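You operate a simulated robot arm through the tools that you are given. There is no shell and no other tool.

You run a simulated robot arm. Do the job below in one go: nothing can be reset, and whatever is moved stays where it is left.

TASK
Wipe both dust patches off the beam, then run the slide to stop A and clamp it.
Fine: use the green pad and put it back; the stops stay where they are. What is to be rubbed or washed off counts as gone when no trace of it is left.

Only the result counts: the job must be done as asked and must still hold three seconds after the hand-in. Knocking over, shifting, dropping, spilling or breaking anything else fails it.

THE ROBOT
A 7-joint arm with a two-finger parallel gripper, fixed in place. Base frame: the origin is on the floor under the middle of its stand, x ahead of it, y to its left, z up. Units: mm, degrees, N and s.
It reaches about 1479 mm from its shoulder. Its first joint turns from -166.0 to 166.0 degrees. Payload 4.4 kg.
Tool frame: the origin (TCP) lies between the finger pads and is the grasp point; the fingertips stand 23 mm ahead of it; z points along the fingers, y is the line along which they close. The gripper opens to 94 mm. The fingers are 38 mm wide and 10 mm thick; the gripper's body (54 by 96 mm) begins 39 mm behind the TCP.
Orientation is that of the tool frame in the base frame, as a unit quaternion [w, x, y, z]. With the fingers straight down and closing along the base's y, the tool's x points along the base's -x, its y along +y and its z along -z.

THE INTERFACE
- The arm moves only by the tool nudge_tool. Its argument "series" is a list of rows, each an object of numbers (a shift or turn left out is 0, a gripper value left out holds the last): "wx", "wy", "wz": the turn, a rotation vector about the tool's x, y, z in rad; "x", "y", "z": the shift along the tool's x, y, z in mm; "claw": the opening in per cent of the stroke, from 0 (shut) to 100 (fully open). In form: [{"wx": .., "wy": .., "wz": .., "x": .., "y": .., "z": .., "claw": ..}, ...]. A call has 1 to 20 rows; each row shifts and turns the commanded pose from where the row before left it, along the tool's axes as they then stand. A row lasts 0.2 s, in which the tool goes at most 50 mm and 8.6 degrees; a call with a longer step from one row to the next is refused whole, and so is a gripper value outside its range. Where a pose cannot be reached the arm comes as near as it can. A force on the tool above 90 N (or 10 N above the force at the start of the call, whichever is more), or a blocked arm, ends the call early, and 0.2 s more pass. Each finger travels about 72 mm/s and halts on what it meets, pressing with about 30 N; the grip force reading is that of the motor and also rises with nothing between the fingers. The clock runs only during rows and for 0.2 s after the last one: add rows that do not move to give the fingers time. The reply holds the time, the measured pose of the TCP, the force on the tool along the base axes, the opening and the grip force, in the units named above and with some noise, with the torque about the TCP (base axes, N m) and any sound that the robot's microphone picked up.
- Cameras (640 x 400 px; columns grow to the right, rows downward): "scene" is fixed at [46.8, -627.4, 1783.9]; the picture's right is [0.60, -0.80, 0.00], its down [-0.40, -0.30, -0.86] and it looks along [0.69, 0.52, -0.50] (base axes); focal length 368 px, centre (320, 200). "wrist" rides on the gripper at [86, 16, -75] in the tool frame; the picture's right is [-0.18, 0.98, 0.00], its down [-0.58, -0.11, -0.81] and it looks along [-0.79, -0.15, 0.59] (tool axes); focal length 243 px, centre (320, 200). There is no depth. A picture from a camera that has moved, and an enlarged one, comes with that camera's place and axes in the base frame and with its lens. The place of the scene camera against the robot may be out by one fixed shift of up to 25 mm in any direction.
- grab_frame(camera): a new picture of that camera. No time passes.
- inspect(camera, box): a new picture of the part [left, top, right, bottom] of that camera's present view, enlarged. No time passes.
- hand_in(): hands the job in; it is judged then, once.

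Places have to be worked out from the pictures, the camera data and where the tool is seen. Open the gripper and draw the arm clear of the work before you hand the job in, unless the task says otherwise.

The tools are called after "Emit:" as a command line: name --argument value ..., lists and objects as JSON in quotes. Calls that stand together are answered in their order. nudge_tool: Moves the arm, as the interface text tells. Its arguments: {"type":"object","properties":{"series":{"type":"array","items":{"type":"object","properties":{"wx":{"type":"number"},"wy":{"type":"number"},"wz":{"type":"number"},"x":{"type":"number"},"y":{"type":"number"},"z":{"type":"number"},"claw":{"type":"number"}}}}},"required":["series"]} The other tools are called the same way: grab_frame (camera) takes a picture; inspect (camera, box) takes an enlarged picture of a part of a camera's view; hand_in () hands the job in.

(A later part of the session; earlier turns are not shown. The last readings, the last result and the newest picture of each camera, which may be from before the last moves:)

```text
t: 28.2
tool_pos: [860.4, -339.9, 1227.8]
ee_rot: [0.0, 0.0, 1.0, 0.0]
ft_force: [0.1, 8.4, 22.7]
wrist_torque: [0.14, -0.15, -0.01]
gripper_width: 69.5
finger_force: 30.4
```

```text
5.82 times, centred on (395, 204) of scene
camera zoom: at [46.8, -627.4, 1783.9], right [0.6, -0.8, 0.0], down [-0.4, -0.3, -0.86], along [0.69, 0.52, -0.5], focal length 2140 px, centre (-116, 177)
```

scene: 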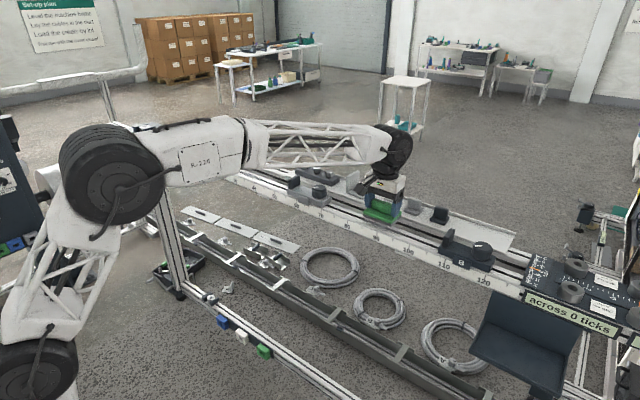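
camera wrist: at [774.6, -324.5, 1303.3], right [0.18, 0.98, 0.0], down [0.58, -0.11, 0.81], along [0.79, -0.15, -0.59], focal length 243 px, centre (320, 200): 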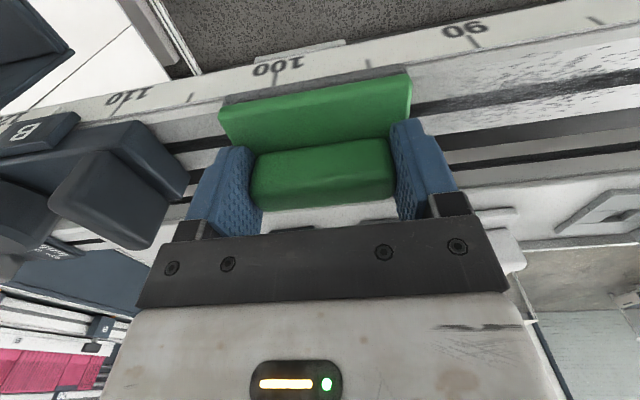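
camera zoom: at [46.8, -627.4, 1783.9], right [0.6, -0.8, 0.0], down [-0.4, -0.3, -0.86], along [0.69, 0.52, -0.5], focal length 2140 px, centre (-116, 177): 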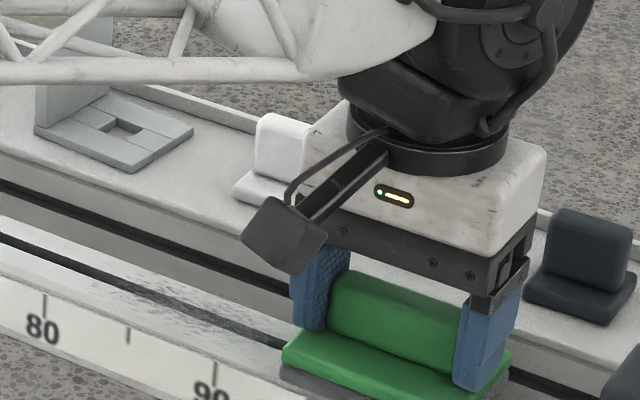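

The dust is fading where the pad has passed, with about 23 N normal and 8 N friction, and the grip is steady. Now a long stroke toward +y across the whole patch.

Emit:
nudge_tool --series '[{"y": 5}, {"y": 10}, {"y": 10}, {"y": 10}, {"y": 10}, {"y": 10}, {"y": 10}, {"y": 10}, {"y": 10}, {"y": 10}, {"y": 10}, {"y": 10}, {"y": 10}, {"y": 10}, {"y": 10}, {"y": 10}, {"y": 10}, {"y": 5}]'

Emit:
grab_frame --camera "wrist"

Emit:
inspect --camera "scene" --box '[340, 180, 450, 248]'

```text
t: 32.0
tool_pos: [860.5, -172.1, 1227.5]
ee_rot: [0.002, 0.0, 1.0, 0.0]
ft_force: [2.0, -16.3, 48.1]
wrist_torque: [-0.25, -0.02, 0.03]
gripper_width: 69.6
finger_force: 30.0
```

```text
taken
camera wrist: at [773.8, -155.3, 1302.9], right [0.18, 0.98, 0.0], down [0.58, -0.11, 0.81], along [0.79, -0.15, -0.59], focal length 243 px, centre (320, 200)
```

wrist: 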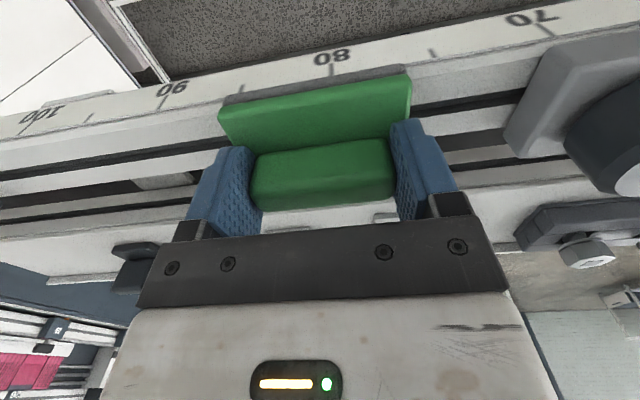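

```text
5.82 times, centred on (395, 214) of scene
camera zoom: at [46.8, -627.4, 1783.9], right [0.6, -0.8, 0.0], down [-0.4, -0.3, -0.86], along [0.69, 0.52, -0.5], focal length 2140 px, centre (-116, 118)
```

zoom: 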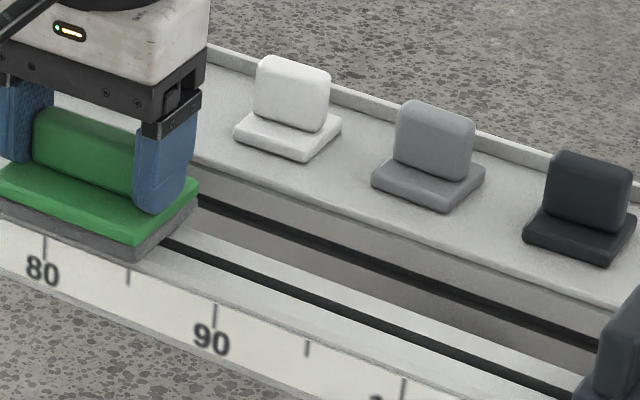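

After two strokes the patch region looks clear, but force rose to 48 N. I'll ease up 0.8 mm and repeat the stroke with a small sideways offset for complete coverage.

Emit:
nudge_tool --series '[{"z": -0.8}, {"x": -3, "y": -5}, {"y": -10}, {"y": -10}, {"y": -10}, {"y": -10}, {"y": -10}, {"y": -10}, {"y": -10}, {"y": -10}, {"y": -10}, {"y": -10}, {"y": -10}, {"y": -10}, {"y": -10}, {"y": -10}, {"y": -10}, {"y": -10}, {"y": -5}]'

Emit:
grab_frame --camera "wrist"

Emit:
inspect --camera "wrist" --box '[400, 0, 640, 150]'

Emit:
inspect --camera "scene" --box '[330, 170, 420, 226]'

```text
t: 36.0
tool_pos: [863.5, -340.8, 1229.4]
ee_rot: [0.001, 0.0, 1.0, 0.0]
ft_force: [-1.5, 6.3, 17.9]
wrist_torque: [0.26, 0.19, -0.04]
gripper_width: 69.5
finger_force: 30.5
```

```text
taken
camera wrist: at [777.9, -324.9, 1303.1], right [0.18, 0.98, 0.0], down [0.58, -0.11, 0.81], along [0.79, -0.15, -0.59], focal length 243 px, centre (320, 200)
```

wrist: 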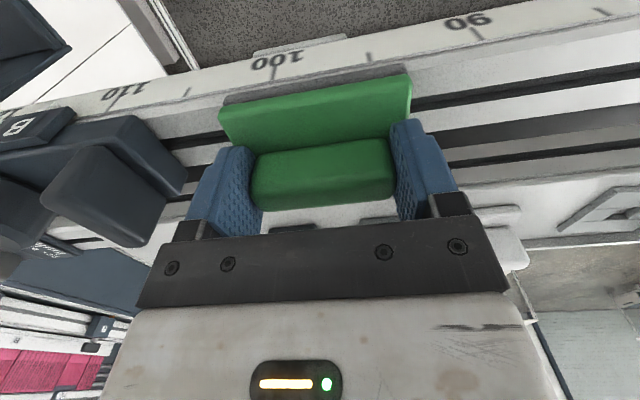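

```text
2.67 times, centred on (520, 75) of wrist
camera zoom: at [777.9, -324.9, 1303.1], right [0.18, 0.98, 0.0], down [0.58, -0.11, 0.81], along [0.79, -0.15, -0.59], focal length 647 px, centre (-213, 533)
```

zoom: 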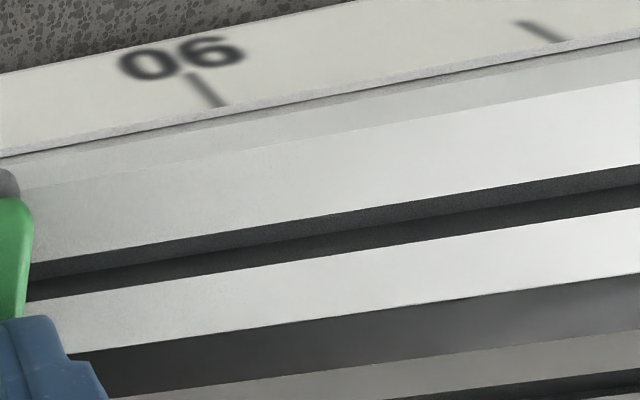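

```text
7.11 times, centred on (375, 198) of scene
camera zoom: at [46.8, -627.4, 1783.9], right [0.6, -0.8, 0.0], down [-0.4, -0.3, -0.86], along [0.69, 0.52, -0.5], focal length 2615 px, centre (-71, 214)
```

zoom: 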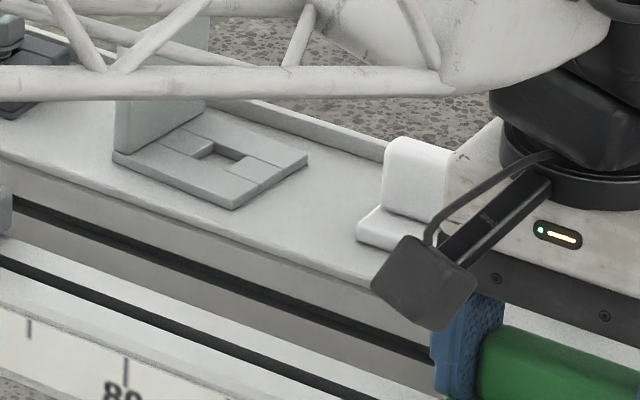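

It already looks clean between cm 78 and 93. One more pass with the opposite sideways offset back to +y, then I'll lift and inspect.

Emit:
nudge_tool --series '[{"x": 6, "y": 5}, {"y": 10}, {"y": 10}, {"y": 10}, {"y": 10}, {"y": 10}, {"y": 10}, {"y": 10}, {"y": 10}, {"y": 10}, {"y": 10}, {"y": 10}, {"y": 10}, {"y": 10}, {"y": 10}, {"y": 10}, {"y": 5}, {"z": -10}, {"z": -20}, {"z": -20}]'

Emit:
grab_frame --camera "wrist"

Emit:
inspect --camera "scene" --box '[350, 190, 450, 252]'

Emit:
inspect --camera "wrist" --box '[0, 50, 240, 200]'

```text
t: 40.2
tool_pos: [855.8, -180.7, 1276.0]
ee_rot: [-0.001, 0.0, 1.0, 0.001]
ft_force: [-0.3, 0.7, -0.9]
wrist_torque: [-0.01, -0.02, 0.02]
gripper_width: 69.3
finger_force: 30.0
```

```text
taken
camera wrist: at [770.6, -164.3, 1352.4], right [0.18, 0.98, 0.0], down [0.58, -0.11, 0.81], along [0.79, -0.15, -0.59], focal length 243 px, centre (320, 200)
```

wrist: 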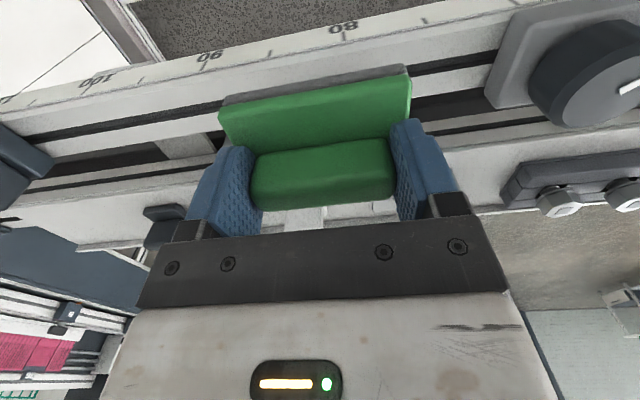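

```text
6.40 times, centred on (400, 221) of scene
camera zoom: at [46.8, -627.4, 1783.9], right [0.6, -0.8, 0.0], down [-0.4, -0.3, -0.86], along [0.69, 0.52, -0.5], focal length 2354 px, centre (-192, 66)
```

zoom: 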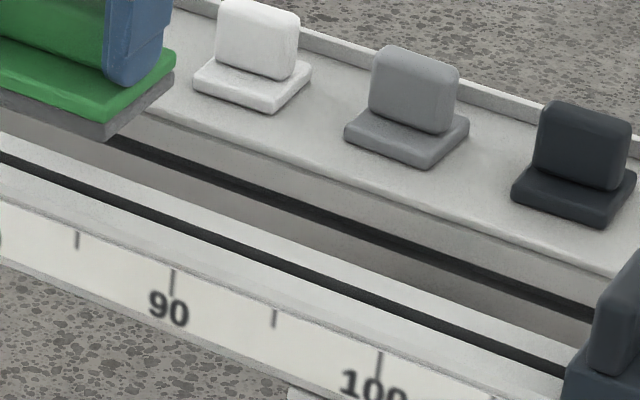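

```text
2.67 times, centred on (120, 125) of wrist
camera zoom: at [770.6, -164.3, 1352.4], right [0.18, 0.98, 0.0], down [0.58, -0.11, 0.81], along [0.79, -0.15, -0.59], focal length 647 px, centre (853, 400)
```

zoom: 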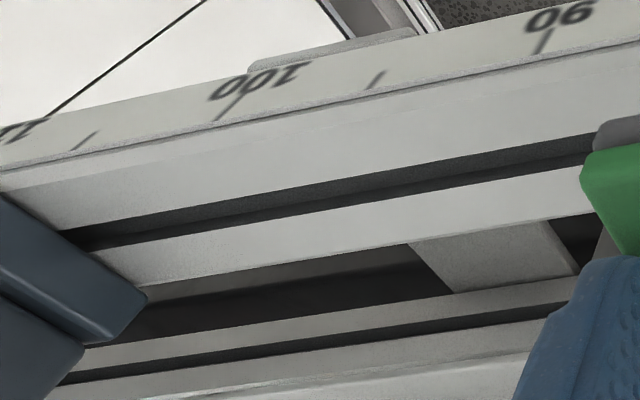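

Patch 2 is fully clean. I'll lift over the slide and carry the pad to above patch 1, centred near y≈267, stopping about 12 mm above contact height.

Emit:
nudge_tool --series '[{"z": -30}, {"z": -40}, {"x": -3, "y": 20}, {"y": 40}, {"y": 45}, {"y": 45}, {"y": 45}, {"y": 45}, {"y": 45}, {"y": 45}, {"y": 45}, {"y": 45}, {"y": 20}, {"y": 7}, {"z": 20}, {"z": 30}, {"z": 30}, {"z": 18}, {"z": 10}, {"z": 0}]'

Emit:
grab_frame --camera "wrist"

Emit:
inspect --camera "wrist" --box '[200, 20, 440, 170]'

Emit:
inspect --camera "scene" --box '[200, 120, 310, 188]'

```text
t: 44.4
tool_pos: [860.3, 265.7, 1239.4]
ee_rot: [0.001, 0.0, 1.0, 0.0]
ft_force: [-1.2, 1.3, -1.4]
wrist_torque: [-0.01, -0.05, 0.03]
gripper_width: 69.8
finger_force: 29.6
```

```text
taken
camera wrist: at [774.8, 281.8, 1314.9], right [0.18, 0.98, 0.0], down [0.58, -0.11, 0.81], along [0.79, -0.15, -0.59], focal length 243 px, centre (320, 200)
```

wrist: 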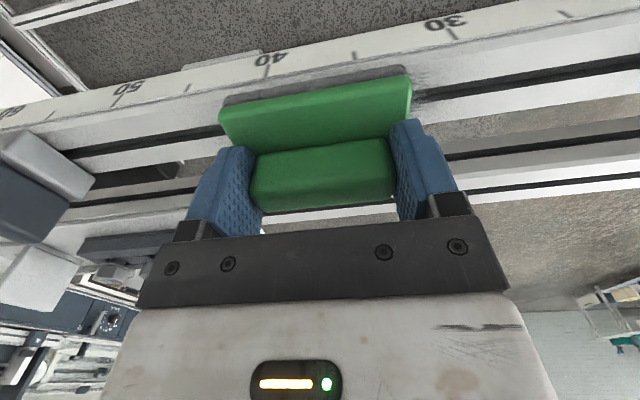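

```text
2.67 times, centred on (320, 95) of wrist
camera zoom: at [774.8, 281.8, 1314.9], right [0.18, 0.98, 0.0], down [0.58, -0.11, 0.81], along [0.79, -0.15, -0.59], focal length 647 px, centre (320, 480)
```

zoom: 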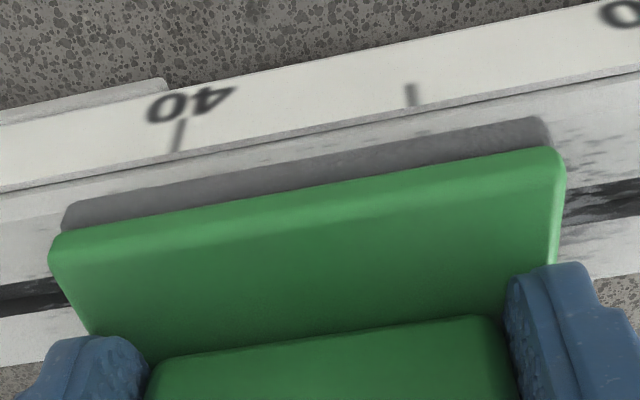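

```text
5.82 times, centred on (255, 154) of scene
camera zoom: at [46.8, -627.4, 1783.9], right [0.6, -0.8, 0.0], down [-0.4, -0.3, -0.86], along [0.69, 0.52, -0.5], focal length 2140 px, centre (698, 468)
```

zoom: 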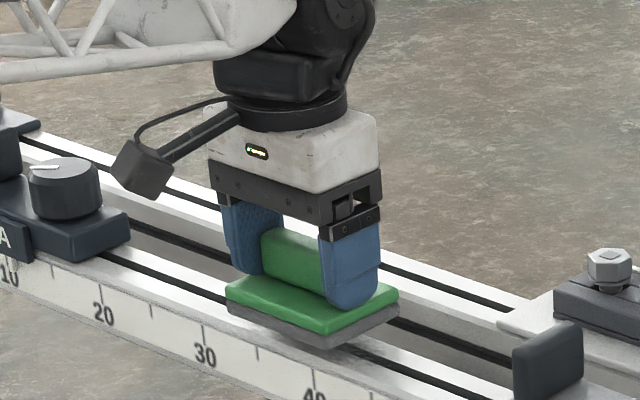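

The pad is over patch 1 with clear space to slide and stop A. I'll lower to contact in small steps.

Emit:
nudge_tool --series '[{"z": 5}, {"z": 4}, {"z": 2}, {"z": 1}, {"z": 0}]'

```text
t: 45.6
tool_pos: [860.7, 265.6, 1227.9]
ee_rot: [0.0, -0.001, 1.0, 0.0]
ft_force: [-2.4, 0.6, 7.8]
wrist_torque: [-0.02, 0.18, -0.02]
gripper_width: 69.5
finger_force: 29.2
```

Light contact at 8 N. I'll press 1 mm more and stroke toward −y, then back toward +y.

Emit:
nudge_tool --series '[{"z": 1}, {"y": -5}, {"y": -10}, {"y": -10}, {"y": -10}, {"y": -10}, {"y": -10}, {"y": -10}, {"y": -10}, {"y": -5}]'

Emit:
grab_frame --camera "wrist"

Emit:
inspect --camera "scene" --box '[200, 120, 310, 188]'

```text
t: 47.8
tool_pos: [858.8, 187.3, 1228.5]
ee_rot: [0.001, 0.0, 1.0, 0.0]
ft_force: [-2.4, 14.2, 43.8]
wrist_torque: [0.3, 0.25, -0.05]
gripper_width: 69.3
finger_force: 29.6
```

```text
taken
camera wrist: at [773.4, 202.8, 1302.9], right [0.18, 0.98, 0.0], down [0.58, -0.11, 0.81], along [0.79, -0.15, -0.59], focal length 243 px, centre (320, 200)
```

wrist: 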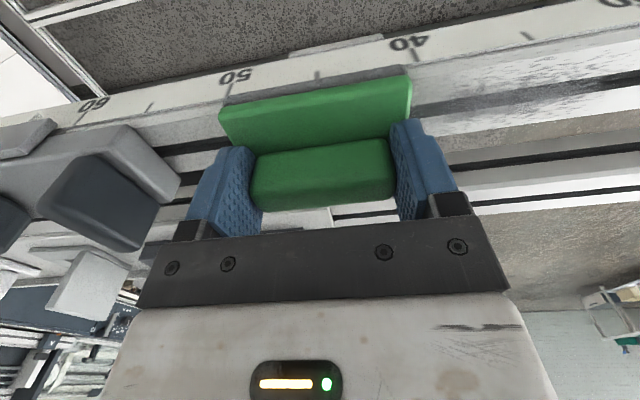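

```text
5.82 times, centred on (255, 154) of scene
camera zoom: at [46.8, -627.4, 1783.9], right [0.6, -0.8, 0.0], down [-0.4, -0.3, -0.86], along [0.69, 0.52, -0.5], focal length 2140 px, centre (698, 468)
```

zoom: 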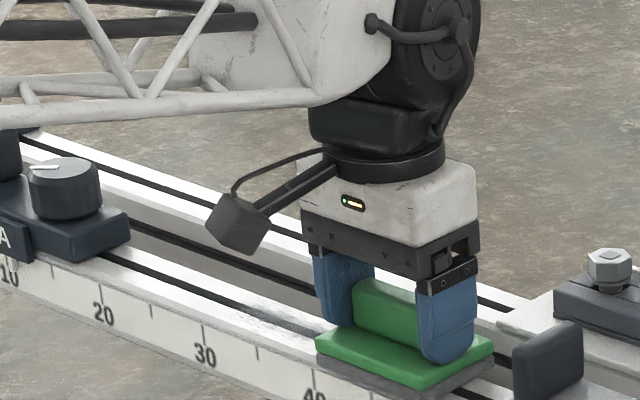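

Working well at 44 N; I'll ease 0.4 mm and stroke toward +y past the far end of the patch.

Emit:
nudge_tool --series '[{"z": -0.4, "x": -3}, {"y": 5}, {"y": 10}, {"y": 10}, {"y": 10}, {"y": 10}, {"y": 10}, {"y": 10}, {"y": 10}, {"y": 10}, {"y": 10}, {"y": 10}, {"y": 10}, {"y": 10}, {"y": 10}, {"y": 10}, {"y": 10}, {"y": 5}]'

Emit:
grab_frame --camera "wrist"

Emit:
inspect --camera "scene" --box '[200, 120, 310, 188]'

```text
t: 51.6
tool_pos: [861.5, 346.6, 1228.6]
ee_rot: [0.001, 0.0, 1.0, -0.001]
ft_force: [-3.1, -11.2, 31.3]
wrist_torque: [-0.36, 0.19, 0.04]
gripper_width: 69.4
finger_force: 30.1
```

```text
taken
camera wrist: at [776.5, 363.5, 1303.0], right [0.18, 0.98, 0.0], down [0.58, -0.11, 0.81], along [0.79, -0.15, -0.59], focal length 243 px, centre (320, 200)
```

wrist: 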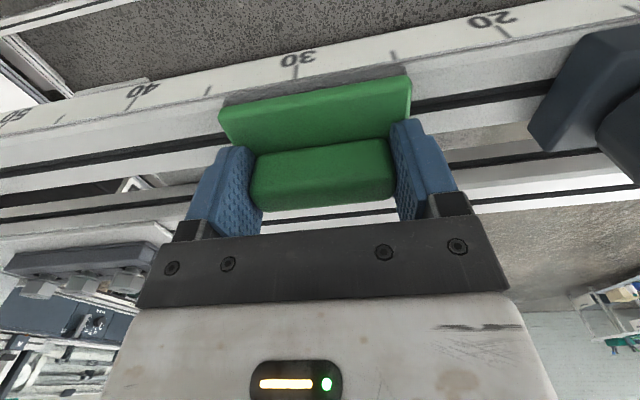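

```text
5.82 times, centred on (255, 154) of scene
camera zoom: at [46.8, -627.4, 1783.9], right [0.6, -0.8, 0.0], down [-0.4, -0.3, -0.86], along [0.69, 0.52, -0.5], focal length 2140 px, centre (698, 468)
```

zoom: 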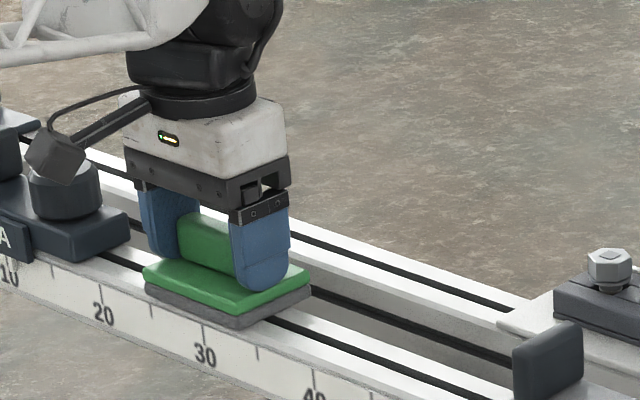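

The patch area already looks clear. I'll make one more full stroke back toward −y with the opposite sideways offset for good measure.

Emit:
nudge_tool --series '[{"x": 6, "y": -5}, {"y": -10}, {"y": -10}, {"y": -10}, {"y": -10}, {"y": -10}, {"y": -10}, {"y": -10}, {"y": -10}, {"y": -10}, {"y": -10}, {"y": -10}, {"y": -10}, {"y": -10}, {"y": -10}, {"y": -10}, {"y": -5}]'

Emit:
grab_frame --camera "wrist"

Emit:
inspect --camera "wrist" --box '[400, 0, 640, 150]'

```text
t: 55.2
tool_pos: [859.1, 186.2, 1228.2]
ee_rot: [0.001, 0.0, 1.0, 0.0]
ft_force: [0.6, 7.6, 23.5]
wrist_torque: [0.14, 0.01, 0.0]
gripper_width: 69.6
finger_force: 30.0
```

```text
taken
camera wrist: at [772.8, 202.1, 1303.1], right [0.18, 0.98, 0.0], down [0.58, -0.11, 0.81], along [0.79, -0.15, -0.59], focal length 243 px, centre (320, 200)
```

wrist: 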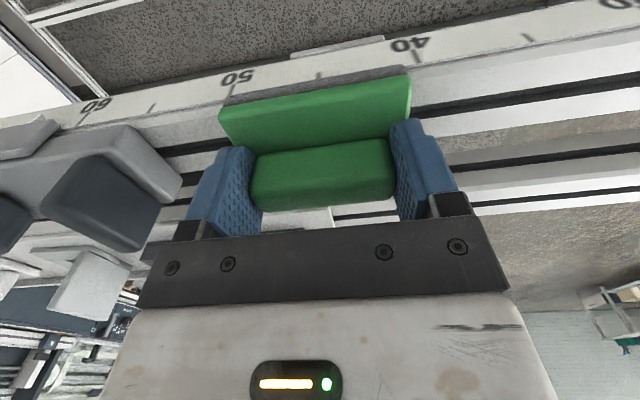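

```text
2.67 times, centred on (520, 75) of wrist
camera zoom: at [772.8, 202.1, 1303.1], right [0.18, 0.98, 0.0], down [0.58, -0.11, 0.81], along [0.79, -0.15, -0.59], focal length 647 px, centre (-213, 533)
```

zoom: 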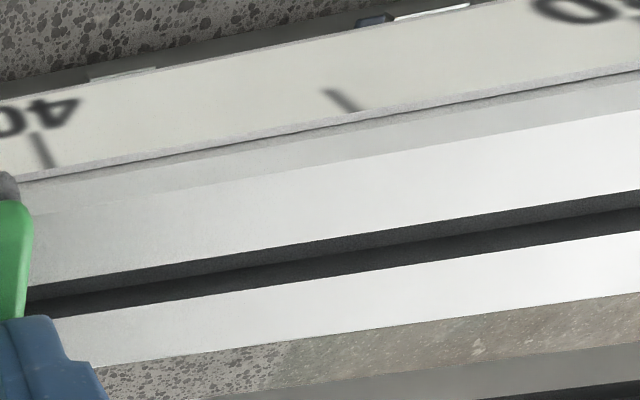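

Patch 1 is clean. I'll lift the pad high and check both cleaned areas before returning it.

Emit:
nudge_tool --series '[{"z": -10}, {"z": -25}, {"z": -35}, {"z": -35}, {"z": -15}, {"z": 0}]'

Emit:
inspect --camera "scene" --box '[200, 130, 310, 198]'

Emit:
inspect --camera "scene" --box '[340, 180, 450, 248]'

Emit:
grab_frame --camera "wrist"

```text
t: 56.6
tool_pos: [857.4, 184.0, 1345.3]
ee_rot: [0.0, -0.001, 1.0, -0.001]
ft_force: [0.3, 0.3, -0.9]
wrist_torque: [0.04, 0.01, 0.03]
gripper_width: 69.3
finger_force: 30.1
```

```text
5.82 times, centred on (255, 164) of scene
camera zoom: at [46.8, -627.4, 1783.9], right [0.6, -0.8, 0.0], down [-0.4, -0.3, -0.86], along [0.69, 0.52, -0.5], focal length 2140 px, centre (698, 410)
```

zoom: 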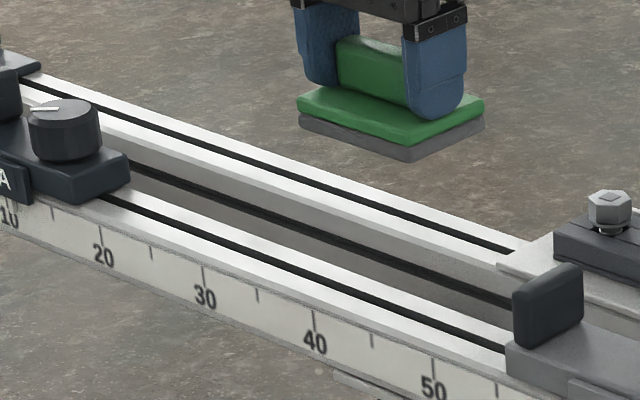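

```text
5.82 times, centred on (395, 214) of scene
camera zoom: at [46.8, -627.4, 1783.9], right [0.6, -0.8, 0.0], down [-0.4, -0.3, -0.86], along [0.69, 0.52, -0.5], focal length 2140 px, centre (-116, 118)
```

zoom: 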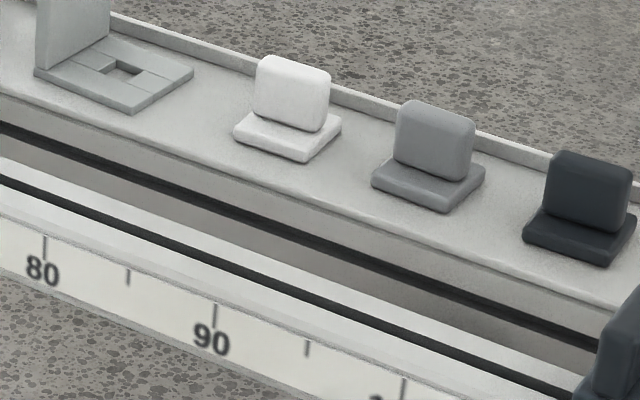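

```text
taken
camera wrist: at [772.4, 201.2, 1421.4], right [0.18, 0.98, 0.0], down [0.58, -0.11, 0.81], along [0.79, -0.15, -0.59], focal length 243 px, centre (320, 200)
```

wrist: 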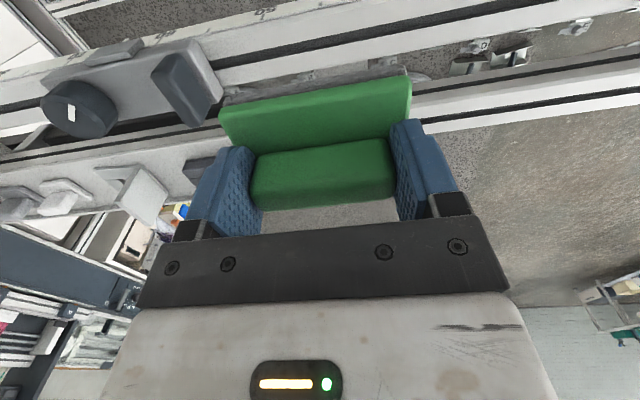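

Both patches are gone. Now I'll carry the pad back at a safe height to above its original spot, commanded (979.2,−500.2).

Emit:
nudge_tool --series '[{"z": -20}, {"y": -20}, {"y": -40}, {"y": -45}, {"y": -45}, {"y": -45}, {"y": -45}, {"y": -45}, {"y": -45}, {"y": -45}, {"y": -45}, {"y": -45}, {"y": -45}, {"y": -45}, {"y": -45}, {"y": -45}, {"x": -30, "y": -20}, {"x": -35, "y": -12}, {"x": -35, "y": -10}, {"x": -21}]'

Emit:
grab_frame --camera "wrist"

```text
t: 60.8
tool_pos: [977.0, -498.6, 1368.2]
ee_rot: [0.0, 0.0, 1.0, 0.0]
ft_force: [-0.1, 0.6, 0.5]
wrist_torque: [-0.02, -0.01, 0.01]
gripper_width: 69.3
finger_force: 30.2
```

```text
taken
camera wrist: at [891.2, -482.8, 1443.2], right [0.18, 0.98, 0.0], down [0.58, -0.11, 0.81], along [0.79, -0.15, -0.59], focal length 243 px, centre (320, 200)
```

wrist: 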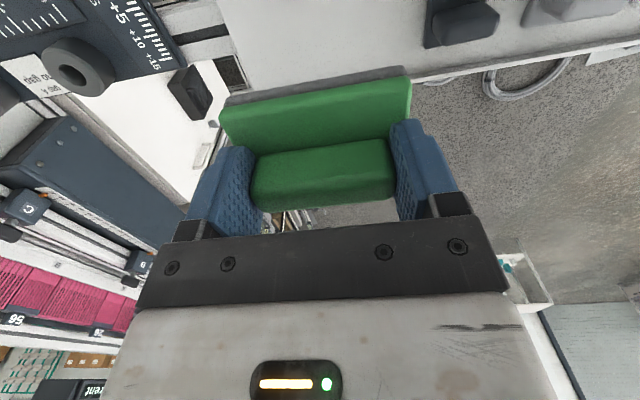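

It's back over the spot at commanded (979.2,−500.2,1367). I'll descend to about 3 mm above the resting height.

Emit:
nudge_tool --series '[{"z": 20}, {"z": 35}, {"z": 35}, {"z": 20}, {"z": 10}, {"z": 6}, {"z": 3}, {"z": 0}]'

Emit:
grab_frame --camera "wrist"

Emit:
inspect --camera "scene" --box '[430, 180, 530, 242]'

```text
t: 62.6
tool_pos: [977.6, -499.0, 1238.2]
ee_rot: [0.0, 0.0, 1.0, 0.0]
ft_force: [-0.5, 0.5, -1.7]
wrist_torque: [0.02, 0.03, 0.04]
gripper_width: 69.3
finger_force: 30.0
```

```text
taken
camera wrist: at [892.9, -483.2, 1313.8], right [0.18, 0.98, 0.0], down [0.58, -0.11, 0.81], along [0.79, -0.15, -0.59], focal length 243 px, centre (320, 200)
```

wrist: 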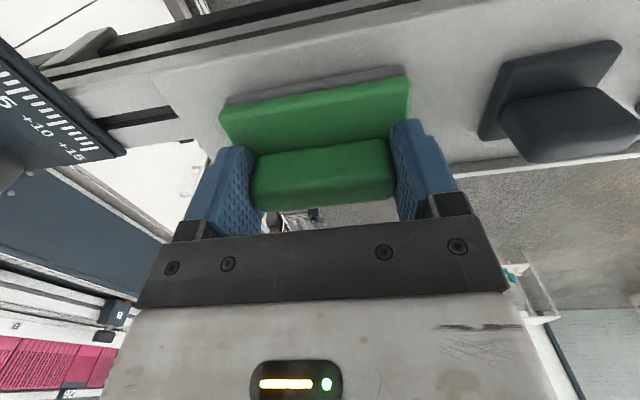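

```text
6.40 times, centred on (480, 211) of scene
camera zoom: at [46.8, -627.4, 1783.9], right [0.6, -0.8, 0.0], down [-0.4, -0.3, -0.86], along [0.69, 0.52, -0.5], focal length 2354 px, centre (-704, 130)
```

zoom: 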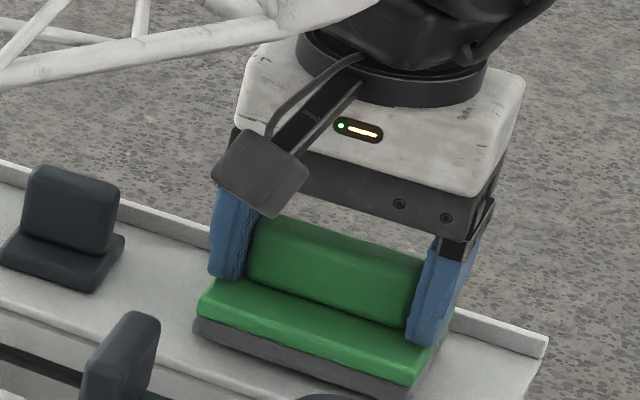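

In the wrist view the pad sits a pixel or two higher in the grip, so it slid up about 1–2 mm. I'll lower in 1 mm steps until it just touches the tray.

Emit:
nudge_tool --series '[{"z": 1.5}, {"z": 1}, {"z": 0.7}, {"z": 0}]'

```text
t: 63.6
tool_pos: [979.3, -499.8, 1234.4]
ee_rot: [0.0, 0.0, 1.0, -0.001]
ft_force: [-0.7, 0.1, -1.1]
wrist_torque: [0.02, 0.01, -0.01]
gripper_width: 69.5
finger_force: 29.7
```

No touch yet at commanded 1235.2. I'll lower another 1.5 mm.

Emit:
nudge_tool --series '[{"z": 0.7}, {"z": 0.7}, {"z": 0}]'

```text
t: 64.4
tool_pos: [979.0, -500.0, 1234.4]
ee_rot: [0.0, 0.0, 1.0, -0.001]
ft_force: [-0.8, 0.3, 0.5]
wrist_torque: [0.05, 0.04, -0.01]
gripper_width: 69.5
finger_force: 30.0
```

Force is just starting to change (+0.5 N). I'll try another 0.7 mm to confirm that it is resting.

Emit:
nudge_tool --series '[{"z": 0.7}, {"z": 0}]'

```text
t: 65.0
tool_pos: [978.2, -500.3, 1234.2]
ee_rot: [0.0, 0.0, 1.0, 0.0]
ft_force: [-0.7, -0.7, 10.8]
wrist_torque: [0.15, 0.3, 0.01]
gripper_width: 69.7
finger_force: 30.1
```

It rests on the tray with 11 N contact. I'll ease 0.4 mm, open the gripper, then lift straight up.

Emit:
nudge_tool --series '[{"z": -0.4}, {"claw": 85}, {"claw": 100}, {"claw": 100}, {"claw": 100}, {"z": -10}, {"z": -20}, {"z": -40}, {"z": -45}, {"z": -45}, {"z": -40}, {"z": 0}]'

Emit:
grab_frame --camera "wrist"

Emit:
inspect --camera "scene" --box '[340, 170, 520, 282]'

```text
t: 67.6
tool_pos: [976.4, -499.2, 1434.4]
ee_rot: [0.0, 0.0, 1.0, 0.0]
ft_force: [0.1, 0.2, 0.3]
wrist_torque: [0.01, 0.06, 0.01]
gripper_width: 93.9
finger_force: 0.1
```

```text
taken
camera wrist: at [890.0, -483.2, 1509.6], right [0.18, 0.98, 0.0], down [0.58, -0.11, 0.81], along [0.79, -0.15, -0.59], focal length 243 px, centre (320, 200)
```

wrist: 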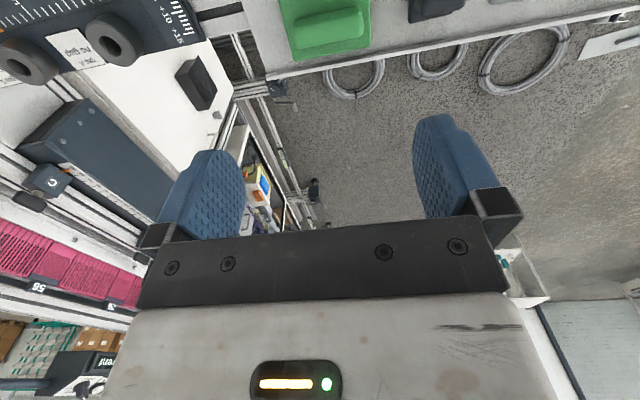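

```text
3.56 times, centred on (430, 226) of scene
camera zoom: at [46.8, -627.4, 1783.9], right [0.6, -0.8, 0.0], down [-0.4, -0.3, -0.86], along [0.69, 0.52, -0.5], focal length 1308 px, centre (-71, 108)
```

zoom: 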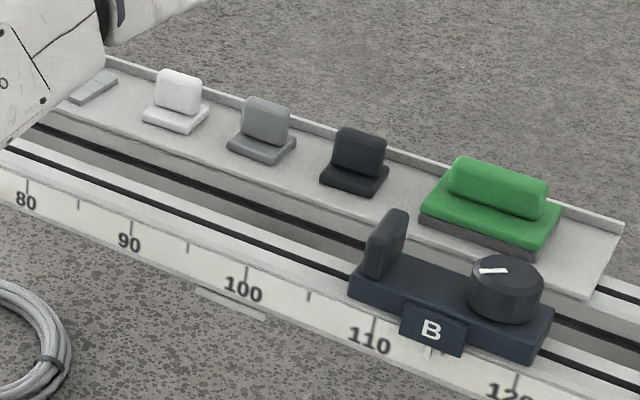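

Gripper released. In the scene view the pad seems shifted a few mm from where it originally was, so I'll compare it closely.

Emit:
inspect --camera "scene" --box '[430, 180, 530, 242]'

Emit:
inspect --camera "wrist" --box '[200, 0, 440, 150]'

Emit:
inspect --camera "scene" --box '[410, 160, 550, 248]'

```text
6.40 times, centred on (480, 211) of scene
camera zoom: at [46.8, -627.4, 1783.9], right [0.6, -0.8, 0.0], down [-0.4, -0.3, -0.86], along [0.69, 0.52, -0.5], focal length 2354 px, centre (-704, 130)
```

zoom: 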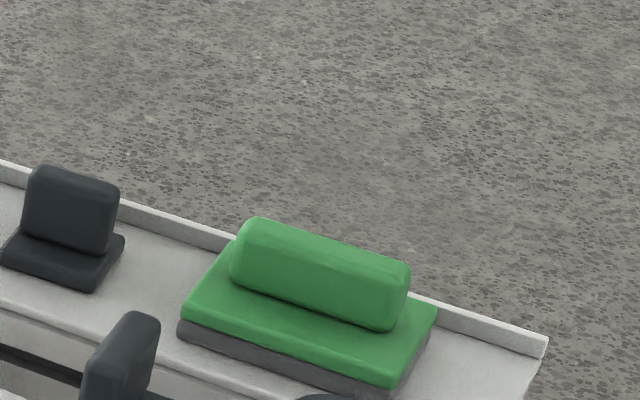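

```text
2.67 times, centred on (320, 75) of wrist
camera zoom: at [890.0, -483.2, 1509.6], right [0.18, 0.98, 0.0], down [0.58, -0.11, 0.81], along [0.79, -0.15, -0.59], focal length 647 px, centre (320, 533)
```

zoom: 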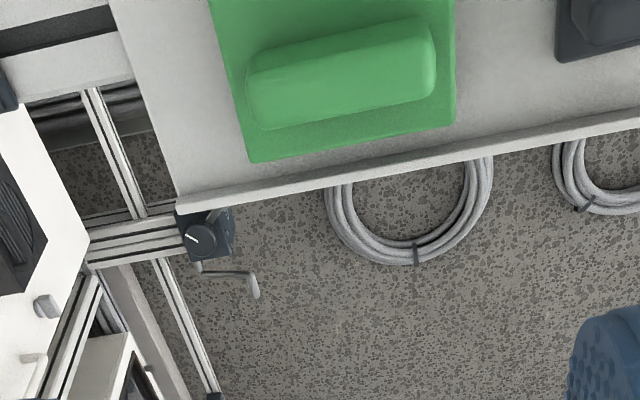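

```text
4.55 times, centred on (480, 204) of scene
camera zoom: at [46.8, -627.4, 1783.9], right [0.6, -0.8, 0.0], down [-0.4, -0.3, -0.86], along [0.69, 0.52, -0.5], focal length 1672 px, centre (-407, 182)
```

zoom: 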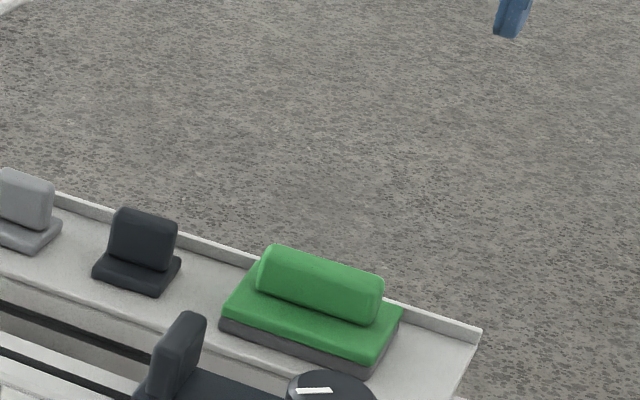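

The pad ended up about 8–9 mm toward +y of its original spot: the handle is now about −525…−459, and was −534…−467. I'll go back down with open fingers and nudge it back by its handle end.

Emit:
nudge_tool --series '[{"y": 3}, {"z": 20}, {"z": 40}, {"z": 45}, {"z": 40}, {"z": 25}, {"z": 15}, {"z": 8}, {"z": 4}, {"z": 0}]'

Emit:
grab_frame --camera "wrist"

Emit:
inspect --camera "scene" --box '[430, 180, 530, 242]'

```text
t: 69.8
tool_pos: [979.6, -496.1, 1236.2]
ee_rot: [0.0, -0.001, 1.0, 0.0]
ft_force: [0.2, 0.1, -0.1]
wrist_torque: [0.01, 0.01, 0.0]
gripper_width: 94.0
finger_force: 0.0
```

```text
taken
camera wrist: at [893.4, -480.8, 1311.5], right [0.18, 0.98, 0.0], down [0.58, -0.11, 0.81], along [0.79, -0.15, -0.59], focal length 243 px, centre (320, 200)
```

wrist: 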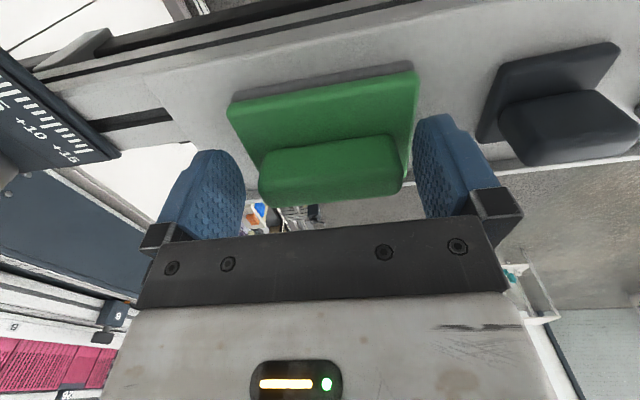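

```text
6.40 times, centred on (480, 211) of scene
camera zoom: at [46.8, -627.4, 1783.9], right [0.6, -0.8, 0.0], down [-0.4, -0.3, -0.86], along [0.69, 0.52, -0.5], focal length 2354 px, centre (-704, 130)
```

zoom: 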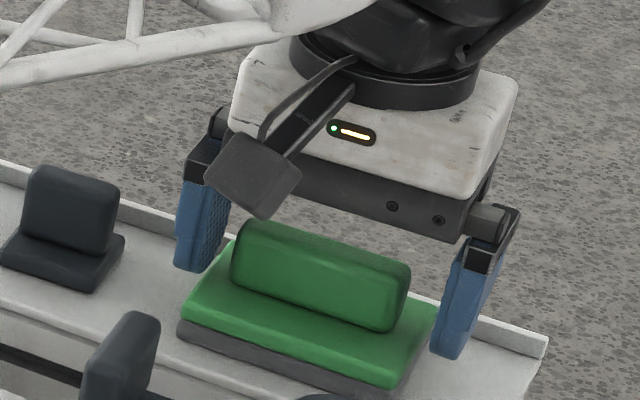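

The handle's right end is at about −459.5 and the right finger's inner face at about −450. I'll move the tool 16 mm toward −y so the finger pushes the pad roughly 7 mm back, then back off.

Emit:
nudge_tool --series '[{"y": -4}, {"y": -3}, {"y": -3}, {"y": -2}, {"y": -2}, {"y": -2}, {"y": 0}]'

Emit:
grab_frame --camera "wrist"

Emit:
inspect --camera "scene" --box '[430, 180, 530, 242]'

```text
t: 71.4
tool_pos: [977.7, -512.1, 1237.4]
ee_rot: [0.0, 0.0, 1.0, 0.0]
ft_force: [-0.4, -0.3, -0.2]
wrist_torque: [0.03, 0.01, -0.01]
gripper_width: 93.9
finger_force: 0.0
```

```text
taken
camera wrist: at [892.6, -497.0, 1312.2], right [0.18, 0.98, 0.0], down [0.58, -0.11, 0.81], along [0.79, -0.15, -0.59], focal length 243 px, centre (320, 200)
```

wrist: 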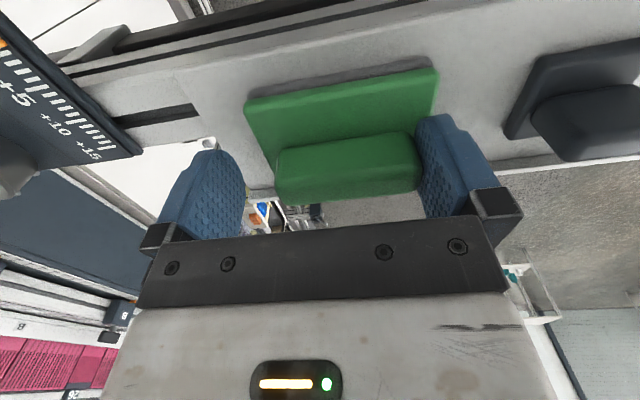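

```text
6.40 times, centred on (480, 211) of scene
camera zoom: at [46.8, -627.4, 1783.9], right [0.6, -0.8, 0.0], down [-0.4, -0.3, -0.86], along [0.69, 0.52, -0.5], focal length 2354 px, centre (-704, 130)
```

zoom: 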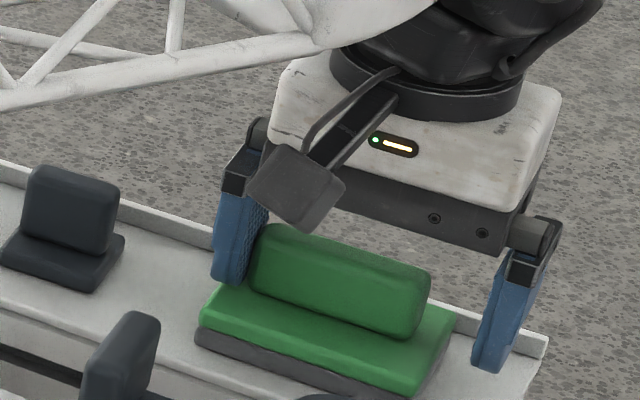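

The pad moved with the finger. I'll back off to centre, lift straight up, and compare with the original picture.

Emit:
nudge_tool --series '[{"y": 5}, {"y": 5}, {"z": -10}, {"z": -20}, {"z": -40}, {"z": -45}, {"z": -45}, {"z": -40}, {"z": 0}]'

Emit:
inspect --camera "scene" --box '[340, 170, 520, 282]'

Emit:
inspect --camera "scene" --box '[410, 160, 550, 248]'

Emit:
inspect --camera "wrist" --box '[200, 0, 440, 150]'

```text
t: 73.4
tool_pos: [980.2, -503.3, 1439.4]
ee_rot: [0.0, 0.0, 1.0, -0.001]
ft_force: [-0.4, -0.2, 0.0]
wrist_torque: [0.0, 0.0, 0.02]
gripper_width: 94.0
finger_force: 0.1
```

```text
3.56 times, centred on (430, 226) of scene
camera zoom: at [46.8, -627.4, 1783.9], right [0.6, -0.8, 0.0], down [-0.4, -0.3, -0.86], along [0.69, 0.52, -0.5], focal length 1308 px, centre (-71, 108)
```

zoom: 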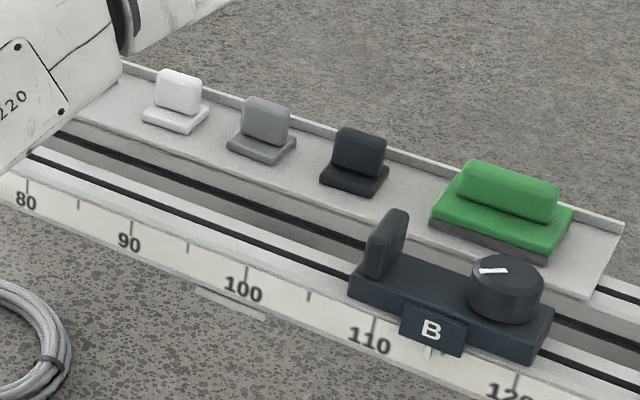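

```text
4.55 times, centred on (480, 204) of scene
camera zoom: at [46.8, -627.4, 1783.9], right [0.6, -0.8, 0.0], down [-0.4, -0.3, -0.86], along [0.69, 0.52, -0.5], focal length 1672 px, centre (-407, 182)
```

zoom: 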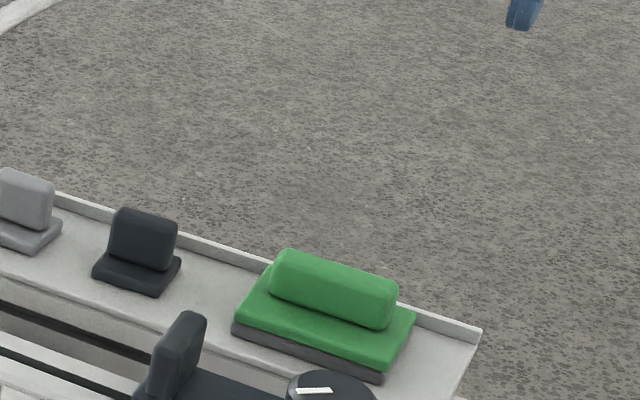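

```text
2.67 times, centred on (320, 75) of wrist
camera zoom: at [894.4, -487.6, 1513.3], right [0.18, 0.98, 0.0], down [0.58, -0.11, 0.81], along [0.79, -0.15, -0.59], focal length 647 px, centre (320, 533)
```

zoom: 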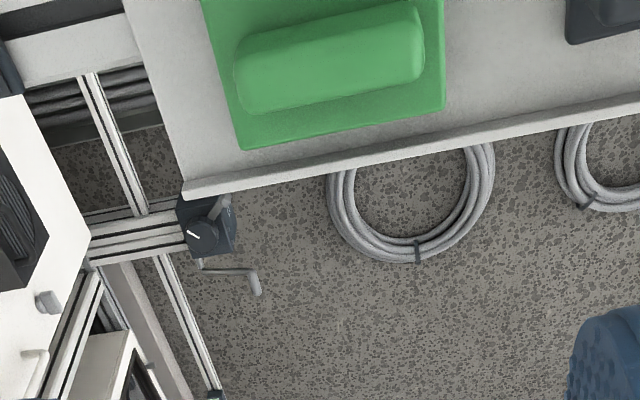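

The pad now matches its original position within a pixel or two. Next the slide: its knob top triangulates to (860.5,−36.4,1233), so I move above it.

Emit:
nudge_tool --series '[{"x": 8, "y": 20}, {"x": 11, "y": 40}, {"x": 11, "y": 45}, {"x": 11, "y": 45}, {"x": 11, "y": 45}, {"x": 11, "y": 45}, {"x": 11, "y": 45}, {"x": 11, "y": 45}, {"x": 11, "y": 45}, {"x": 11, "y": 45}, {"x": 8, "y": 30}, {"x": 3.7, "y": 16.8}, {"z": 20}, {"z": 35}, {"z": 40}, {"z": 25}, {"z": 10}, {"z": 0}]'

Emit:
grab_frame --camera "wrist"

Emit:
inspect --camera "wrist" --box '[230, 0, 430, 125]'

Emit:
inspect --camera "scene" --box '[270, 140, 370, 202]'

```text
t: 77.2
tool_pos: [860.6, -35.1, 1307.0]
ee_rot: [-0.001, 0.0, 1.0, -0.001]
ft_force: [1.1, 1.0, 0.1]
wrist_torque: [0.01, 0.0, -0.01]
gripper_width: 94.0
finger_force: 0.0
```

```text
taken
camera wrist: at [774.0, -19.5, 1381.7], right [0.18, 0.98, 0.0], down [0.58, -0.11, 0.81], along [0.79, -0.15, -0.59], focal length 243 px, centre (320, 200)
```

wrist: 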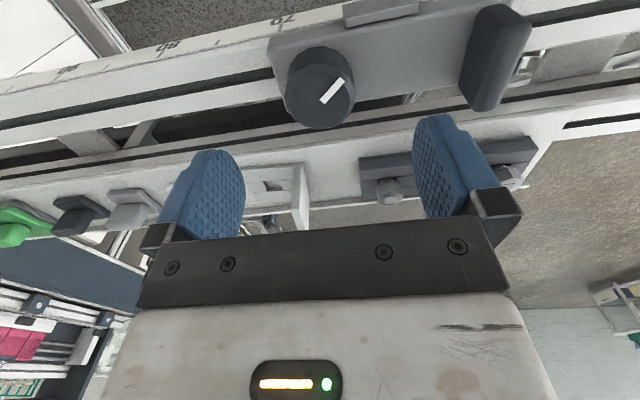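

```text
3.20 times, centred on (330, 62) of wrist
camera zoom: at [774.0, -19.5, 1381.7], right [0.18, 0.98, 0.0], down [0.58, -0.11, 0.81], along [0.79, -0.15, -0.59], focal length 776 px, centre (288, 640)
```

zoom: 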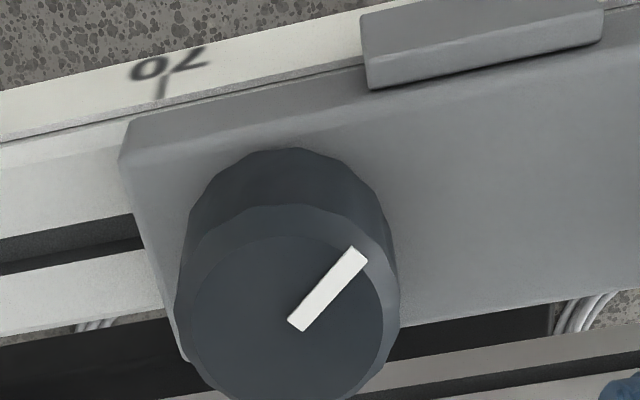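

```text
6.40 times, centred on (320, 171) of scene
camera zoom: at [46.8, -627.4, 1783.9], right [0.6, -0.8, 0.0], down [-0.4, -0.3, -0.86], along [0.69, 0.52, -0.5], focal length 2354 px, centre (320, 386)
```

zoom: 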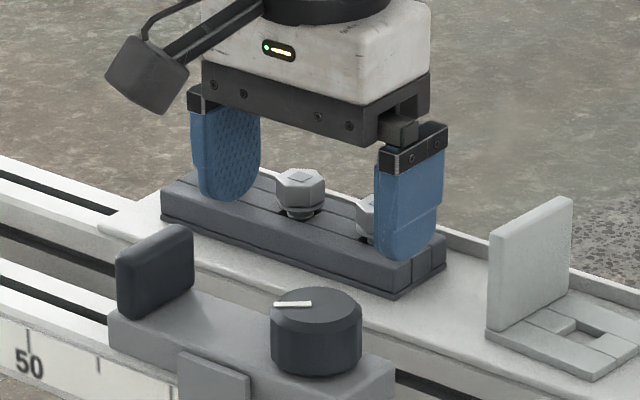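

The knob is centred under the gripper (about (860.5,−36), top z≈1235, base top about 1195–1200), with its mark pointing about 130°. I'll descend to TCP z≈1229 and grip the knob.

Emit:
nudge_tool --series '[{"z": 20}, {"z": 25}, {"z": 17}, {"z": 10}, {"z": 5.5}, {"z": 0}, {"claw": 60}, {"claw": 30}, {"claw": 0}, {"claw": 0}, {"claw": 0}]'

Emit:
grab_frame --camera "wrist"

Emit:
inspect --camera "scene" --box '[270, 140, 370, 202]'

```text
t: 79.6
tool_pos: [857.2, -36.0, 1230.5]
ee_rot: [0.001, -0.001, 1.0, 0.0]
ft_force: [2.8, 39.4, 34.1]
wrist_torque: [0.05, 0.29, 0.25]
gripper_width: 45.4
finger_force: 44.7
```

```text
taken
camera wrist: at [772.6, -20.1, 1306.3], right [0.18, 0.98, 0.0], down [0.58, -0.11, 0.81], along [0.79, -0.15, -0.59], focal length 243 px, centre (320, 200)
```

wrist: 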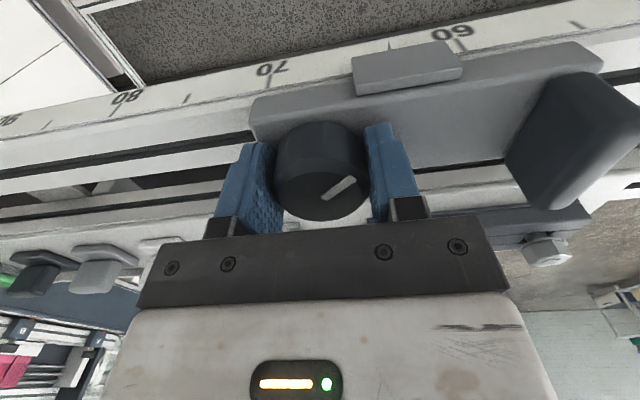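

```text
6.40 times, centred on (320, 171) of scene
camera zoom: at [46.8, -627.4, 1783.9], right [0.6, -0.8, 0.0], down [-0.4, -0.3, -0.86], along [0.69, 0.52, -0.5], focal length 2354 px, centre (320, 386)
```

zoom: 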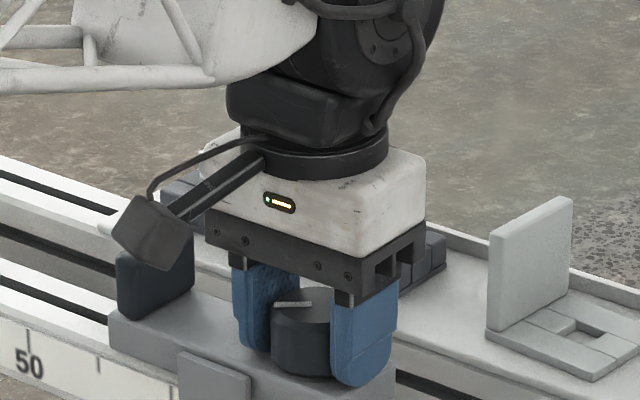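

The grip closed at 45.4 mm on the knob, but readings show +39 N in y and +34 N in z, so the tool is slightly off-centre and tips may touch the base. I'll relieve it by shifting +1 mm in y and up 1.5 mm.

Emit:
nudge_tool --series '[{"y": 0.5, "z": -0.7}, {"y": 0.5, "z": -0.8}, {"y": 0}]'

```text
t: 80.4
tool_pos: [858.1, -36.7, 1230.5]
ee_rot: [0.0, 0.0, 1.0, 0.0]
ft_force: [-37.6, 21.0, 29.1]
wrist_torque: [0.81, 0.06, 0.36]
gripper_width: 45.7
finger_force: 44.5
```

The x force changed without command, so I'm loading the clamped knob through small pose errors. I'll open a little, read the free forces, and see whether the z contact is the tips on the base.

Emit:
nudge_tool --series '[{"claw": 65}, {"claw": 65}, {"claw": 65}]'

```text
t: 81.2
tool_pos: [860.5, -36.3, 1230.9]
ee_rot: [0.001, -0.001, 1.0, 0.0]
ft_force: [6.6, -6.1, 26.6]
wrist_torque: [0.15, 0.3, -0.11]
gripper_width: 57.7
finger_force: 0.1
```

With the fingers free of the knob there's still 27 N upward, so the fingertips are pressing on the slide base (base top about z 1207). I'll raise 4 mm.

Emit:
nudge_tool --series '[{"z": -2}, {"z": -2}, {"z": 0}]'

Emit:
grab_frame --camera "wrist"

Emit:
inspect --camera "scene" --box '[270, 150, 370, 212]'

```text
t: 82.0
tool_pos: [859.1, -36.1, 1234.4]
ee_rot: [0.0, 0.0, 1.0, 0.0]
ft_force: [0.4, 0.3, 0.3]
wrist_torque: [0.01, 0.02, -0.01]
gripper_width: 61.3
finger_force: 0.0
```

```text
taken
camera wrist: at [773.4, -19.6, 1309.1], right [0.18, 0.98, 0.0], down [0.58, -0.11, 0.81], along [0.79, -0.15, -0.59], focal length 243 px, centre (320, 200)
```

wrist: 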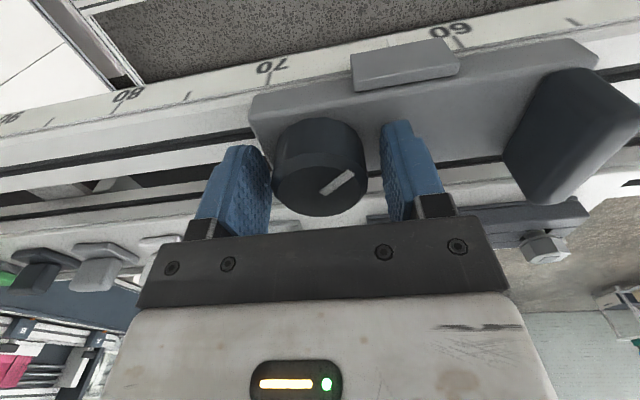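

```text
6.40 times, centred on (320, 181) of scene
camera zoom: at [46.8, -627.4, 1783.9], right [0.6, -0.8, 0.0], down [-0.4, -0.3, -0.86], along [0.69, 0.52, -0.5], focal length 2354 px, centre (320, 322)
```

zoom: 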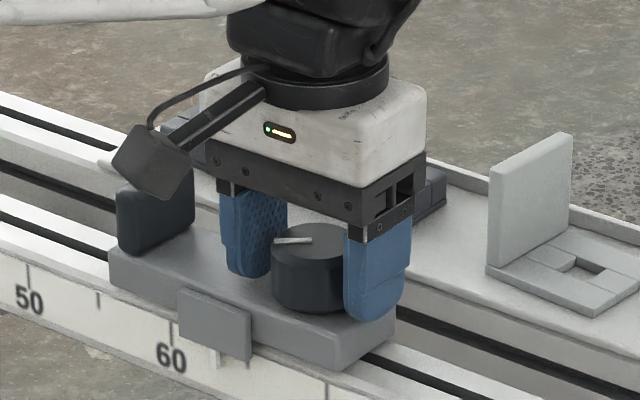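

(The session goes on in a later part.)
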